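You operate a simulated robot arm through the tools that you are given. There is no shell and no other tool. Be economical: measure what you need, move in short steps, check, and stop when the job is done.

You run a simulated robot arm. Do the job below in one go: nothing can be reset, and whatever is moved stays where it is left.

Task
Put the box marked "peas" from the table top on the blue plate and the box marked "spinach" on the pan stand.
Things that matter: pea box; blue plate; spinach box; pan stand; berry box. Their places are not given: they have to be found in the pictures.

The check looks at the end state, three seconds after you hand in, the way a careful person would. Anything else that was tipped, shoved, dropped, spilled or broken makes it a failure.

Robot
A 7-joint arm with a two-finger parallel gripper, fixed in place. Base frame: the origin is at the foot of the arm, x ahead of it, y to its left, z up; the work surface is at about z = -1. Units: mm, rad, N and s.
With the tool pointing down near the work surface it reaches from about 220 to 580 mm from the base axis. Its first joint turns from -1.152 to 1.152 rad. Payload 2.5 kg.
The TCP is the grasp point between the finger pads, 23 mm short of the fingertips. In the tool frame z runs along the fingers and y along their closing line. The gripper opens to 94 mm. The fingers are 38 mm wide and 10 mm thick; the gripper's body (54 by 96 mm) begins 39 mm behind the TCP.
Orientation is told as [roll, pitch, yaw] about the base's x, y, z axes, in that order, counted from this pose: with the fingers straight down and closing along the base's y, the tool's x points along the base's -x, its y along +y and its z along -z.

Tools
- The arm moves only by the tool servo_tool. Its argument "targets" is a list of rows, each an object (a shift or turn left out is 0, a gripper value left out holds the last) with "linear": the shift along the tool's x, y, z in mm, a list of three; "rotation": the turn, a rotation vector about the tool's x, y, z in rad, a list of three. In form: [{"linear": [tx, ty, tz], "rotation": [wx, wy, wz]}, ...]. A call has 1 to 12 rows; each row is the pose to reach, as a shift and turn from the pose commanded when the call began, along the tool's axes at that moment. "fingers" is the opening, from 0 (shut) to 1 (fully open), set as the call begins (left out, the last holds). Each row takes 0.2 s and may step no farther than 50 mm and 0.15 rad from the row before; otherwise, or with a gripper value out of range, the whole call is refused. A pose out of reach is approached as far as the arm can. The call stops where the force on the tool passes 40 N (or 10 N more than at its start, if that is more) or the arm is blocked; 0.2 s more then pass. The fingers move at their own pace (about 108 mm/s each) and stop on an object; they squeeze with about 43 N. The grip force told is the motor's: it shows also when the fingers shut on nothing. Time passes only in rows, and 0.2 s behind the last, so rows that repeat a pose let the fingers close. The reply holds the time, the measured pose of the TCP, the force on the tool along the base axes, the opening and the grip force, in the units named above and with some noise.
- Cameras (640 x 400 px; columns grow to the right, rows downward): "scene" is fixed at [125.6, -423.6, 527.1]; the picture's right is [0.72, -0.70, 0.00], its down [-0.52, -0.53, -0.67] and it looks along [0.47, 0.48, -0.74] (base axes); focal length 250 px, centre (320, 200). "wrist" rides on the gripper at [-39, 0, -44] in the tool frame; the picture's right is [0.00, -1.00, 0.00], its down [0.97, 0.00, -0.24] and it looks along [0.24, 0.00, 0.97] (tool axes); focal length 218 px, centre (320, 200).
- grab_frame(camera): a new picture of that camera. It takes no simulated time.
- locate(camera, pixels): for up to 12 pixels [column, row] of the newest picture of that camera ("zoom" is the newest enlarged one), the place [x, y, z] in the base frame of the surface seen there, good to about 2 mm. It takes no simulated time.
- enlarge(camera, box): a new picture of the part [left, top, right, bottom] of that camera's present view, enlarged. It takes no simulated time.
- finish_job(): hands the job in; it is judged then, once.

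Go step by step. Measure first, check grasps and placings, and put right what went wrong. The budget is 60 turns and 20 pictures, counting those below and the enlarged ones. Unless the task says otherwise, let go and move clear before handing in, and close with one line.

The tools are called as name(argument=value, ...) on one line, values as JSON. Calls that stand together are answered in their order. servo_tool: Moves the arm, as the interface text tells. Its arguments: {"type":"object","properties":{"targets":{"type":"array","items":{"type":"object","properties":{"linear":{"type":"array","items":{"type":"number"}},"rotation":{"type":"array","items":{"type":"number"}}}}},"fingers":{"type":"number"}},"required":["targets"]} The other tools are called the same way: grab_frame (camera) takes a picture; locate (camera, pixels) gives the place of the surface under pixels of a picture; enlarge (camera, box) takes an enlarged picture of a part of a camera's view; finish_job () hands the job in.

At the start:

```text
t: 0.0
position: [339.7, -124.5, 300.8]
orientation: [-0.001, 0.0, -0.001]
ft_force: [-0.8, -0.2, -0.1]
grip_width: 94.1
grasp_force: 0.0
```

scene: 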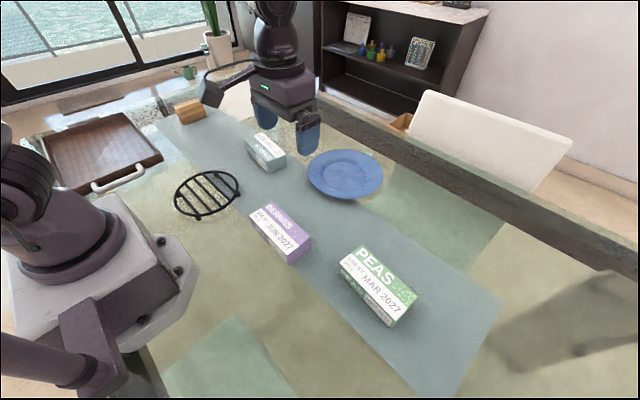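
wrist: 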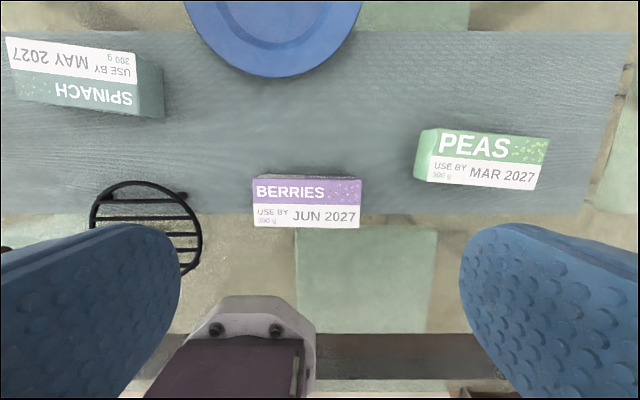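

The wrist picture shows spinach (about 85,78), peas (482,160), berries (307,202), the plate (275,20) and the stand (150,225). I'll measure their corners and rims first.

locate(camera="wrist", pixels=[[440, 132], [547, 140], [535, 188], [430, 180], [416, 160], [10, 40], [137, 56], [134, 112], [20, 96], [160, 100], [256, 182], [360, 225]])

locate(camera="scene", pixels=[[345, 175], [308, 172], [383, 175], [345, 150], [345, 197], [207, 195], [176, 195], [239, 185], [190, 212], [228, 172], [264, 150], [374, 275]])

enlarge(camera="scene", box=[160, 120, 320, 220])

enlarge(camera="scene", box=[300, 220, 460, 320])

```text
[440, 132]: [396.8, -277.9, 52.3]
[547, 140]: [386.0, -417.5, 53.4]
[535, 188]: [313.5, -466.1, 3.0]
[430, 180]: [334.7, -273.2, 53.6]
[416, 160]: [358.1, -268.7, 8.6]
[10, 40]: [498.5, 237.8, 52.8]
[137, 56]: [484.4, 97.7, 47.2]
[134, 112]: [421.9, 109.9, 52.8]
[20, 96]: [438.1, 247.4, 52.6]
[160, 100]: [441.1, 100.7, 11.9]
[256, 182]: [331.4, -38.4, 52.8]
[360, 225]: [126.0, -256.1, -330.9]
```

```text
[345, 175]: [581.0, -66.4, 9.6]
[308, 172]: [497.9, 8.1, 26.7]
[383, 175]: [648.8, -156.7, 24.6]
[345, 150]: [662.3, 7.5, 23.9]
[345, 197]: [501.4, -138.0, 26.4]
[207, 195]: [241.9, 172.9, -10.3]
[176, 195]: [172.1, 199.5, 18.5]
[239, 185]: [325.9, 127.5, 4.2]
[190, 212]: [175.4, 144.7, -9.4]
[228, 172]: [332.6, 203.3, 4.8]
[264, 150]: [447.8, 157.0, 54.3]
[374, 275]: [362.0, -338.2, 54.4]
```

```text
4.00 times, centred on (240, 170) of scene
```

zoom: 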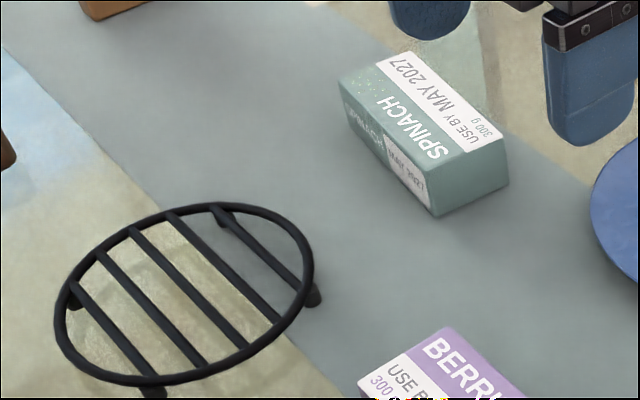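

```text
4.00 times, centred on (380, 270) of scene
```

zoom: 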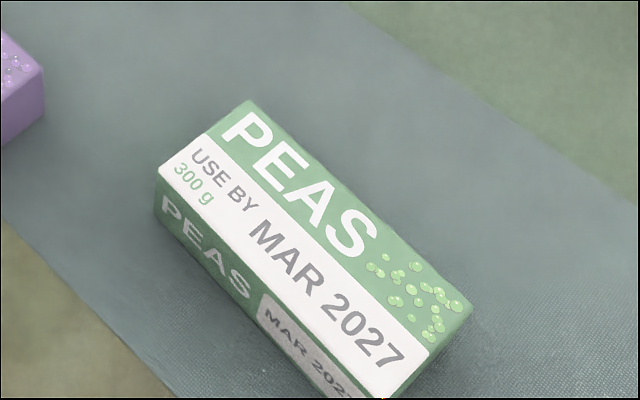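

The boxes' tops are at z≈53, the plate floor at z≈10 with its rim at z≈25. Next I'll refine the pea box's corners from the zoom at (250,102), (475,305), (385,398) and (157,172).

locate(camera="zoom", pixels=[[250, 106], [470, 305], [385, 392], [163, 170], [315, 245], [240, 290]])

locate(camera="scene", pixels=[[325, 172], [363, 172], [345, 163], [345, 188], [315, 175], [375, 175], [330, 180], [360, 165], [370, 165], [335, 190], [320, 163], [362, 188]])

enlarge(camera="scene", box=[166, 130, 294, 225])

```text
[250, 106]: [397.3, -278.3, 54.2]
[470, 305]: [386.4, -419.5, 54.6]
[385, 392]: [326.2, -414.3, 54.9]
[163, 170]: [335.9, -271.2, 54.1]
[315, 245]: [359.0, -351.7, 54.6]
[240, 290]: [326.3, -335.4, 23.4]
```

```text
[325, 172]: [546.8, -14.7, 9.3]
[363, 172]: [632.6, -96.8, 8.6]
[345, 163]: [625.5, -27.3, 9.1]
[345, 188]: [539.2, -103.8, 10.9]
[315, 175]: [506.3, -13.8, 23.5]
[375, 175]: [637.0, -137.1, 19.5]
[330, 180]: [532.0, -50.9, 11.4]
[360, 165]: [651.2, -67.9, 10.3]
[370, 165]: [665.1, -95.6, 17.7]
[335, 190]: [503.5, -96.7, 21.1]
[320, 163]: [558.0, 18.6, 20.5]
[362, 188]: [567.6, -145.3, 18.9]
```

```text
4.21 times, centred on (230, 178) of scene
```

zoom: 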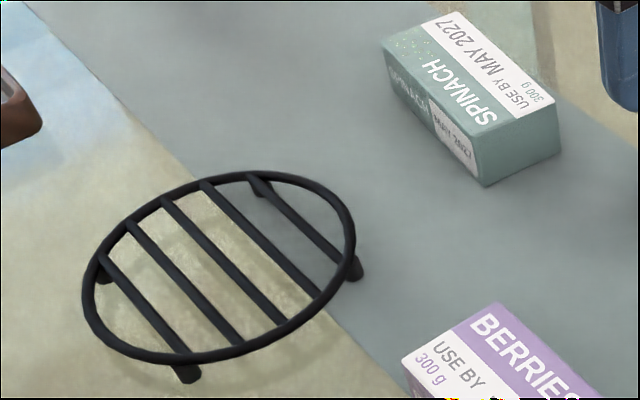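

The pea box is centred at about (361,-346), 142 by 61 mm, turned about -0.07 rad. Now I'll measure the stand's ring, bars and feet and the spinach corners in the new zoom.

locate(camera="zoom", pixels=[[87, 292], [160, 356], [240, 347], [350, 235], [260, 177], [160, 203], [180, 275], [245, 269], [455, 14], [558, 108], [484, 130], [384, 48]])

servo_tool(targets=[{"linear": [-2, -20, 0], "rotation": [0, 0, 0.149]}, {"linear": [-4, -40, 0], "rotation": [0, 0, 0.298]}, {"linear": [-6, -60, 0], "rotation": [0, 0, 0.447]}, {"linear": [-8, -80, 0], "rotation": [0, 0, 0.596]}, {"linear": [-10, -100, 0], "rotation": [0, 0, 0.745]}, {"linear": [-12, -120, 0], "rotation": [0, 0, 0.894]}, {"linear": [-14, -140, 0], "rotation": [0, 0, 1.043]}, {"linear": [-16, -160, 0], "rotation": [0, 0, 1.192]}, {"linear": [-18, -180, 0], "rotation": [0, 0, 1.341]}, {"linear": [-20, -200, 20], "rotation": [0, 0, 1.49]}, {"linear": [-22, -221.3, 60], "rotation": [0, 0, 1.639]}, {"linear": [-22, -221.3, 60], "rotation": [0, 0, 1.64]}], fingers=1)

```text
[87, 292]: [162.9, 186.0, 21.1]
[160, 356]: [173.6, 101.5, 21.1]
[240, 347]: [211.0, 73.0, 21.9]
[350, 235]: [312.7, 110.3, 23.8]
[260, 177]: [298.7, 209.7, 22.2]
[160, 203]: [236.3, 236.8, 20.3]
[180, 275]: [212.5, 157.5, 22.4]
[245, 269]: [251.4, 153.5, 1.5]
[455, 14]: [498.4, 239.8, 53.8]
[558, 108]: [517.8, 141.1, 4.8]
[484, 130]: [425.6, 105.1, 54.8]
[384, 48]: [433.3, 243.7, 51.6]
```

```text
t: 2.6
position: [361.4, -345.0, 240.2]
orientation: [0.0, 0.001, -1.644]
ft_force: [-0.1, 0.5, 0.5]
grip_width: 94.0
grasp_force: 0.0
```

The stand is centred at about (236,154), radius 83, top z≈22, and the spinach box at about (461,172), yaw -0.075. The tool is over the pea box, so I'll go down to TCP z≈38 and close.

servo_tool(targets=[{"linear": [0, 0, 45]}, {"linear": [0, 0, 90]}, {"linear": [0, 0, 135]}, {"linear": [0, 0, 165]}, {"linear": [0, 0, 185]}, {"linear": [0, 0, 202]}, {"linear": [0, 0, 202]}])

servo_tool(targets=[{"linear": [0, 0, 0]}, {"linear": [0, 0, 0]}, {"linear": [0, 0, 0]}], fingers=0)

```text
t: 4.2
position: [360.4, -344.1, 38.7]
orientation: [0.001, 0.0, -1.641]
ft_force: [-0.8, -0.4, 0.3]
grip_width: 93.9
grasp_force: 0.1
```

```text
t: 5.0
position: [361.2, -343.9, 37.8]
orientation: [0.001, 0.001, -1.641]
ft_force: [0.0, -0.4, 0.0]
grip_width: 69.7
grasp_force: 42.3
```

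The fingers stopped at 69.7 mm with 42 N, so the box is held. I'll lift it and check with a picture.

servo_tool(targets=[{"linear": [0, 0, -20]}, {"linear": [0, 0, -50]}, {"linear": [0, 0, -90]}, {"linear": [0, 0, -110]}, {"linear": [0, 0, -110]}])

grab_frame(camera="scene")

```text
t: 6.2
position: [360.9, -344.2, 149.1]
orientation: [0.001, 0.0, -1.639]
ft_force: [1.0, -0.1, -3.1]
grip_width: 69.6
grasp_force: 43.2
```

```text
14 pictures are left
```

scene: 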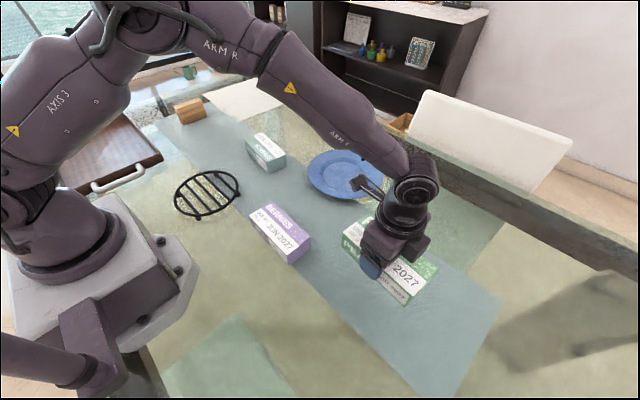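

The pea box is held level and the weight shows as -3 N. I'll carry it at this height to above the plate, aiming for about (570,-69).

servo_tool(targets=[{"linear": [26, 17, 0]}, {"linear": [52, 34, 0]}, {"linear": [79, 52, 0]}, {"linear": [105, 69, 0]}, {"linear": [131, 86, 0]}, {"linear": [157, 103, 0]}, {"linear": [184, 121, 0]}, {"linear": [210, 138, 0]}, {"linear": [236, 155, 0]}, {"linear": [262, 172, 0]}, {"linear": [288.8, 189.5, 0]}, {"linear": [288.8, 189.5, 0]}])

grab_frame(camera="scene")

```text
t: 8.8
position: [571.1, -69.0, 148.7]
orientation: [0.0, 0.001, -1.641]
ft_force: [0.0, -0.7, -2.5]
grip_width: 69.8
grasp_force: 42.8
```

```text
13 pictures are left
```

scene: 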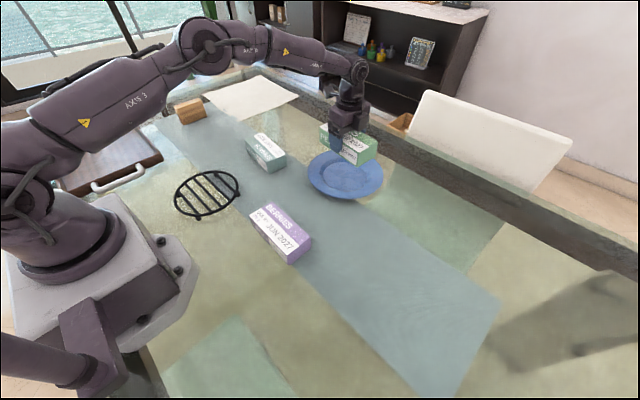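

The pose is reached and the box is over the plate. I'll shift 5 mm farther out and go down to just above the floor.

servo_tool(targets=[{"linear": [0, 5, 25]}, {"linear": [0, 5, 50]}, {"linear": [0, 5, 70]}, {"linear": [0, 5, 80]}, {"linear": [0, 5, 85]}, {"linear": [0, 5, 85]}])

enlarge(camera="scene", box=[280, 110, 420, 210])

```text
t: 10.2
position: [575.6, -69.7, 62.3]
orientation: [0.0, 0.0, -1.64]
ft_force: [0.0, 0.0, -3.2]
grip_width: 69.8
grasp_force: 43.2
```

```text
4.00 times, centred on (350, 160) of scene
```

zoom: 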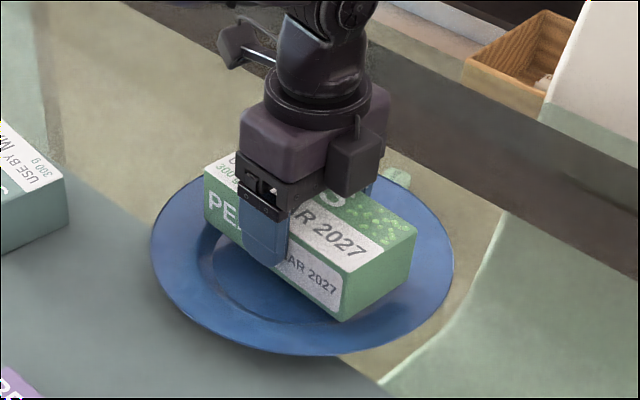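

The box hangs centred over the plate (zoom 310,250). I'll lower it in small steps and watch the force for contact.

servo_tool(targets=[{"linear": [0, 0, 2]}, {"linear": [0, 0, 4]}, {"linear": [0, 0, 6]}, {"linear": [0, 0, 6]}])

servo_tool(targets=[{"linear": [0, 0, 1]}, {"linear": [0, 0, 2]}, {"linear": [0, 0, 2]}])

```text
t: 11.2
position: [575.9, -70.0, 58.0]
orientation: [0.001, 0.0, -1.642]
ft_force: [0.8, -0.1, 1.4]
grip_width: 69.7
grasp_force: 43.3
```

```text
t: 12.0
position: [576.3, -70.2, 57.2]
orientation: [0.001, -0.002, -1.641]
ft_force: [-3.7, 0.4, 19.6]
grip_width: 69.8
grasp_force: 42.5
```

Contact: the force is up to +20 N at TCP z≈57, with the box resting on the plate. I'll ease off 1.5 mm, open, and rise straight up.

servo_tool(targets=[{"linear": [0, 0, -1.5]}, {"linear": [0, 0, -1.5]}])

servo_tool(targets=[{"linear": [0, 0, 0]}, {"linear": [0, 0, 0]}, {"linear": [0, 0, 0]}, {"linear": [0, 0, -15]}, {"linear": [0, 0, -40]}, {"linear": [0, 0, -80]}, {"linear": [0, 0, -120]}, {"linear": [0, 0, -150]}], fingers=1)

enlarge(camera="scene", box=[280, 110, 420, 210])

```text
t: 12.6
position: [576.6, -68.9, 56.8]
orientation: [0.002, -0.002, -1.639]
ft_force: [4.3, -1.6, 9.3]
grip_width: 69.8
grasp_force: 42.4
```

```text
t: 14.4
position: [575.8, -69.4, 205.6]
orientation: [-0.001, 0.001, -1.639]
ft_force: [1.5, -0.8, 0.2]
grip_width: 94.0
grasp_force: 0.1
```

```text
4.00 times, centred on (350, 160) of scene
```

zoom: 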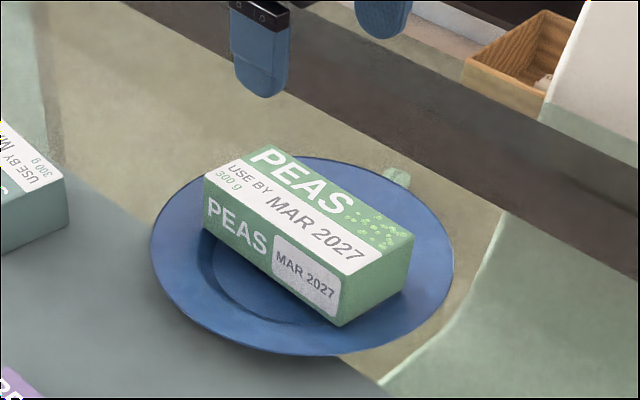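

The pea box sits on the plate and is clear of the gripper. Next I'll move above the spinach box at (461,172), keeping the same tool yaw, which already fits its -0.07 rad turn.

servo_tool(targets=[{"linear": [29, -16.4, 0]}, {"linear": [58, -32.8, 0]}, {"linear": [87, -49.2, 0]}, {"linear": [116, -65.6, 0]}, {"linear": [145, -82, 0]}, {"linear": [174, -98.4, 0]}, {"linear": [203, -114.8, 0]}, {"linear": [232.9, -131.2, 0]}, {"linear": [232.9, -131.2, 0]}])

grab_frame(camera="wrist")

```text
t: 16.4
position: [460.3, 171.4, 206.7]
orientation: [0.0, -0.001, -1.641]
ft_force: [-0.3, -0.3, -1.1]
grip_width: 94.0
grasp_force: 0.0
```

```text
10 pictures are left
```

wrist: 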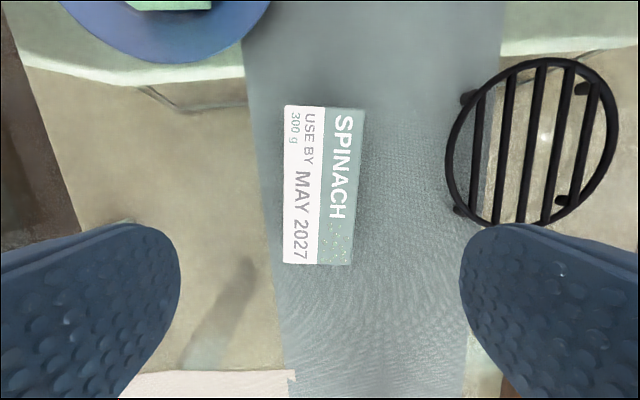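

The wrist picture shows the spinach box between the fingers and the whole stand. I'll measure the box corners and the ring again here.

locate(camera="wrist", pixels=[[287, 107], [362, 110], [349, 263], [286, 261], [449, 150], [614, 120], [545, 62], [497, 222], [487, 83], [582, 190], [532, 140], [500, 140]])

```text
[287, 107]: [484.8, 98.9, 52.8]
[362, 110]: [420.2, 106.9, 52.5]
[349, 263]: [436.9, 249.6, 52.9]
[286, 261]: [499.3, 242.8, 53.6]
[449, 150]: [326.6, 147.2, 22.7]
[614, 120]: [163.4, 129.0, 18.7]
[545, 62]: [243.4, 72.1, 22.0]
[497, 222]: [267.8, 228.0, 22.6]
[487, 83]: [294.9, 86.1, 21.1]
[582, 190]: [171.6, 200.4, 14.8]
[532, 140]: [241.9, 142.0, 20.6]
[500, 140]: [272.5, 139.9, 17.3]
```

The box centre is (460,174.5) with yaw about -0.10, and a circle fit puts the stand's centre at (241,153). I'll trim the pose, go down to z≈38, and close.

servo_tool(targets=[{"linear": [3, 0, 40], "rotation": [0, 0, 0.03]}, {"linear": [3, 0, 80], "rotation": [0, 0, 0.03]}, {"linear": [3, 0, 115], "rotation": [0, 0, 0.03]}, {"linear": [3, 0, 140], "rotation": [0, 0, 0.03]}, {"linear": [3, 0, 155], "rotation": [0, 0, 0.03]}, {"linear": [3, 0, 168.5], "rotation": [0, 0, 0.03]}, {"linear": [3, 0, 168.5], "rotation": [0, 0, 0.03]}])

servo_tool(targets=[{"linear": [0, 0, 0]}, {"linear": [0, 0, 0]}, {"linear": [0, 0, 0]}], fingers=0)

servo_tool(targets=[{"linear": [0, 0, -20]}, {"linear": [0, 0, -50]}, {"linear": [0, 0, -90]}, {"linear": [0, 0, -120]}, {"linear": [0, 0, -120]}])

```text
t: 18.0
position: [462.1, 175.3, 37.7]
orientation: [0.001, 0.001, -1.669]
ft_force: [-0.6, -0.4, -0.8]
grip_width: 93.7
grasp_force: 0.1
```

```text
t: 18.8
position: [461.1, 174.3, 38.6]
orientation: [0.001, 0.0, -1.67]
ft_force: [-0.6, 1.4, 0.0]
grip_width: 69.7
grasp_force: 42.8
```

```text
t: 20.0
position: [461.6, 173.6, 159.4]
orientation: [0.0, 0.0, -1.67]
ft_force: [-0.3, 0.9, -2.4]
grip_width: 69.8
grasp_force: 43.2
```

The spinach box is held and lifted. I'll carry it to above the stand's centre; its long side is already parallel to the bars.

servo_tool(targets=[{"linear": [-4.7, -24.1, 0]}, {"linear": [-9.4, -48.2, 0]}, {"linear": [-14.1, -72.3, 0]}, {"linear": [-18.8, -96.4, 0]}, {"linear": [-23.5, -120.5, 0]}, {"linear": [-28.2, -144.6, 0]}, {"linear": [-32.9, -168.7, 0]}, {"linear": [-37.6, -192.8, 0]}, {"linear": [-42.7, -216.8, 0]}, {"linear": [-42.7, -216.8, 0]}])

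enlarge(camera="scene", box=[120, 90, 300, 230])

```text
t: 22.2
position: [240.3, 153.4, 158.8]
orientation: [0.002, 0.0, -1.671]
ft_force: [0.8, -0.9, -3.0]
grip_width: 69.7
grasp_force: 42.8
```

```text
2.86 times, centred on (210, 160) of scene
```

zoom: 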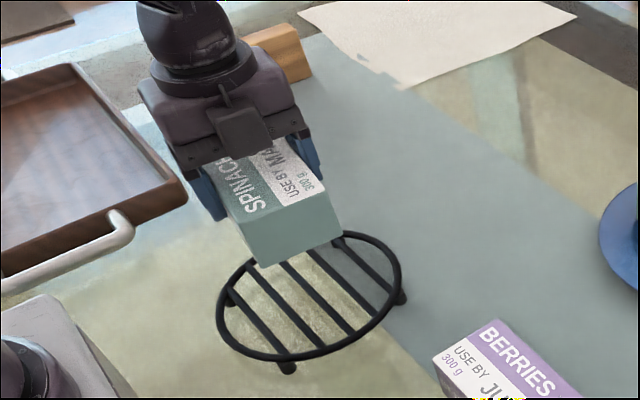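

The box is above the stand with no obstacle alongside. I'll lower it to just over the bars, then go by small steps.

servo_tool(targets=[{"linear": [0, 0, 30]}, {"linear": [0, 0, 60]}, {"linear": [0, 0, 80]}, {"linear": [0, 0, 90]}, {"linear": [0, 0, 92]}, {"linear": [0, 0, 92]}])

servo_tool(targets=[{"linear": [0, 0, 1]}, {"linear": [0, 0, 2]}, {"linear": [0, 0, 3]}, {"linear": [0, 0, 3]}])

```text
t: 23.6
position: [241.0, 153.2, 66.8]
orientation: [-0.002, 0.002, -1.669]
ft_force: [-0.2, -0.6, -3.0]
grip_width: 69.9
grasp_force: 42.6
```

```text
t: 24.6
position: [240.7, 154.5, 63.4]
orientation: [0.0, 0.002, -1.67]
ft_force: [0.1, 0.3, -3.8]
grip_width: 69.8
grasp_force: 43.6
```

No contact yet at z=63.4, so I'll go on down 2 mm more.

servo_tool(targets=[{"linear": [0, 0, 1]}, {"linear": [0, 0, 2]}, {"linear": [0, 0, 2]}])

```text
t: 25.4
position: [241.7, 153.2, 61.6]
orientation: [0.001, 0.001, -1.669]
ft_force: [0.3, -1.0, -2.3]
grip_width: 69.7
grasp_force: 43.6
```

servo_tool(targets=[{"linear": [0, 0, 1]}, {"linear": [0, 0, 1]}])

```text
t: 26.0
position: [240.9, 153.2, 60.0]
orientation: [0.001, 0.0, -1.67]
ft_force: [-0.4, 0.0, -2.9]
grip_width: 69.8
grasp_force: 42.9
```

Still free at z≈60, with force -2.9 N. Another millimetre at a time.

servo_tool(targets=[{"linear": [0, 0, 1]}, {"linear": [0, 0, 1]}])

```text
t: 26.6
position: [241.0, 153.9, 60.8]
orientation: [0.0, 0.002, -1.669]
ft_force: [0.3, -0.1, -2.6]
grip_width: 69.7
grasp_force: 42.8
```

servo_tool(targets=[{"linear": [0, 0, 1]}, {"linear": [0, 0, 1]}])

```text
t: 27.2
position: [242.0, 153.5, 58.8]
orientation: [0.001, 0.001, -1.67]
ft_force: [-0.7, 0.5, -4.1]
grip_width: 69.6
grasp_force: 43.3
```

Still no contact at z≈59, so I'll continue 1 mm and then another, stopping if the force rises.

servo_tool(targets=[{"linear": [0, 0, 1]}, {"linear": [0, 0, 1]}])

enlarge(camera="scene", box=[150, 120, 280, 230])

```text
t: 27.8
position: [240.6, 152.7, 57.7]
orientation: [0.001, -0.002, -1.672]
ft_force: [-2.8, -3.2, 8.1]
grip_width: 69.5
grasp_force: 43.0
```

```text
3.64 times, centred on (215, 175) of scene
```

zoom: 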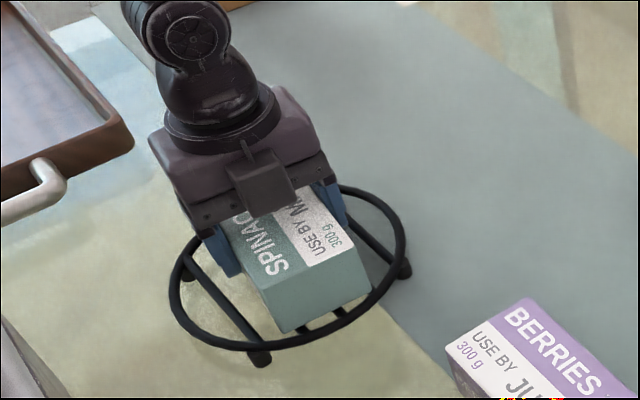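

The force rose to +8 N: the box rests on the stand, centred. I'll open and rise straight up.

servo_tool(targets=[{"linear": [0, 0, 0]}, {"linear": [0, 0, 0]}, {"linear": [0, 0, 0]}, {"linear": [0, 0, -15]}, {"linear": [0, 0, -40]}, {"linear": [0, 0, -80]}, {"linear": [0, 0, -120]}, {"linear": [0, 0, -160]}, {"linear": [0, 0, -200]}, {"linear": [0, 0, -200]}], fingers=1)

grab_frame(camera="scene")

enlarge(camera="scene", box=[150, 130, 400, 286])

```text
t: 30.0
position: [242.0, 154.0, 257.0]
orientation: [0.0, 0.0, -1.67]
ft_force: [-1.1, -0.3, 0.6]
grip_width: 93.8
grasp_force: 0.0
```

```text
7 pictures are left
```

scene: 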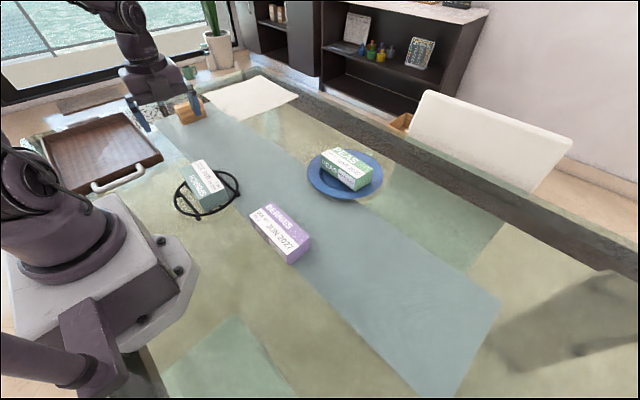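

```text
2.56 times, centred on (275, 208) of scene
```

zoom: 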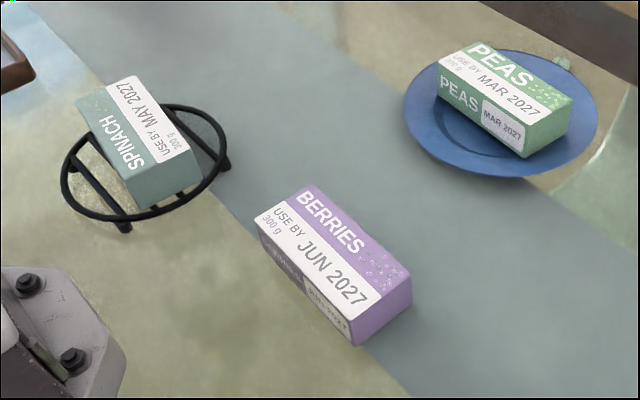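

Both boxes look well placed and the berries are untouched. I'll check that the tops are level before handing in.

locate(camera="zoom", pixels=[[480, 46], [566, 98], [525, 120], [442, 66], [130, 80], [188, 148], [135, 172], [82, 98], [325, 250]])

```text
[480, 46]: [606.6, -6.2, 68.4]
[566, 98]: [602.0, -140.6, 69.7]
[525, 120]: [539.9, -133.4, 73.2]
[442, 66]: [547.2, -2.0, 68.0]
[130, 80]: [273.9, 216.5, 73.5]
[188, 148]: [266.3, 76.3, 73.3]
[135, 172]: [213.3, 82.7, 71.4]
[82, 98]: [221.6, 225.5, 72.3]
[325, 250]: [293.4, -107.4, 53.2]
```

Both box tops are level within the measuring error (peas 68–73 mm, spinach 71–73 mm), centred on their supports, and the gripper is clear. I'm handing in.

finish_job()

```text
The job is handed in.
```

The pea box is on the blue plate and the spinach box is on the pan stand; the last picture shows the berry box undisturbed.
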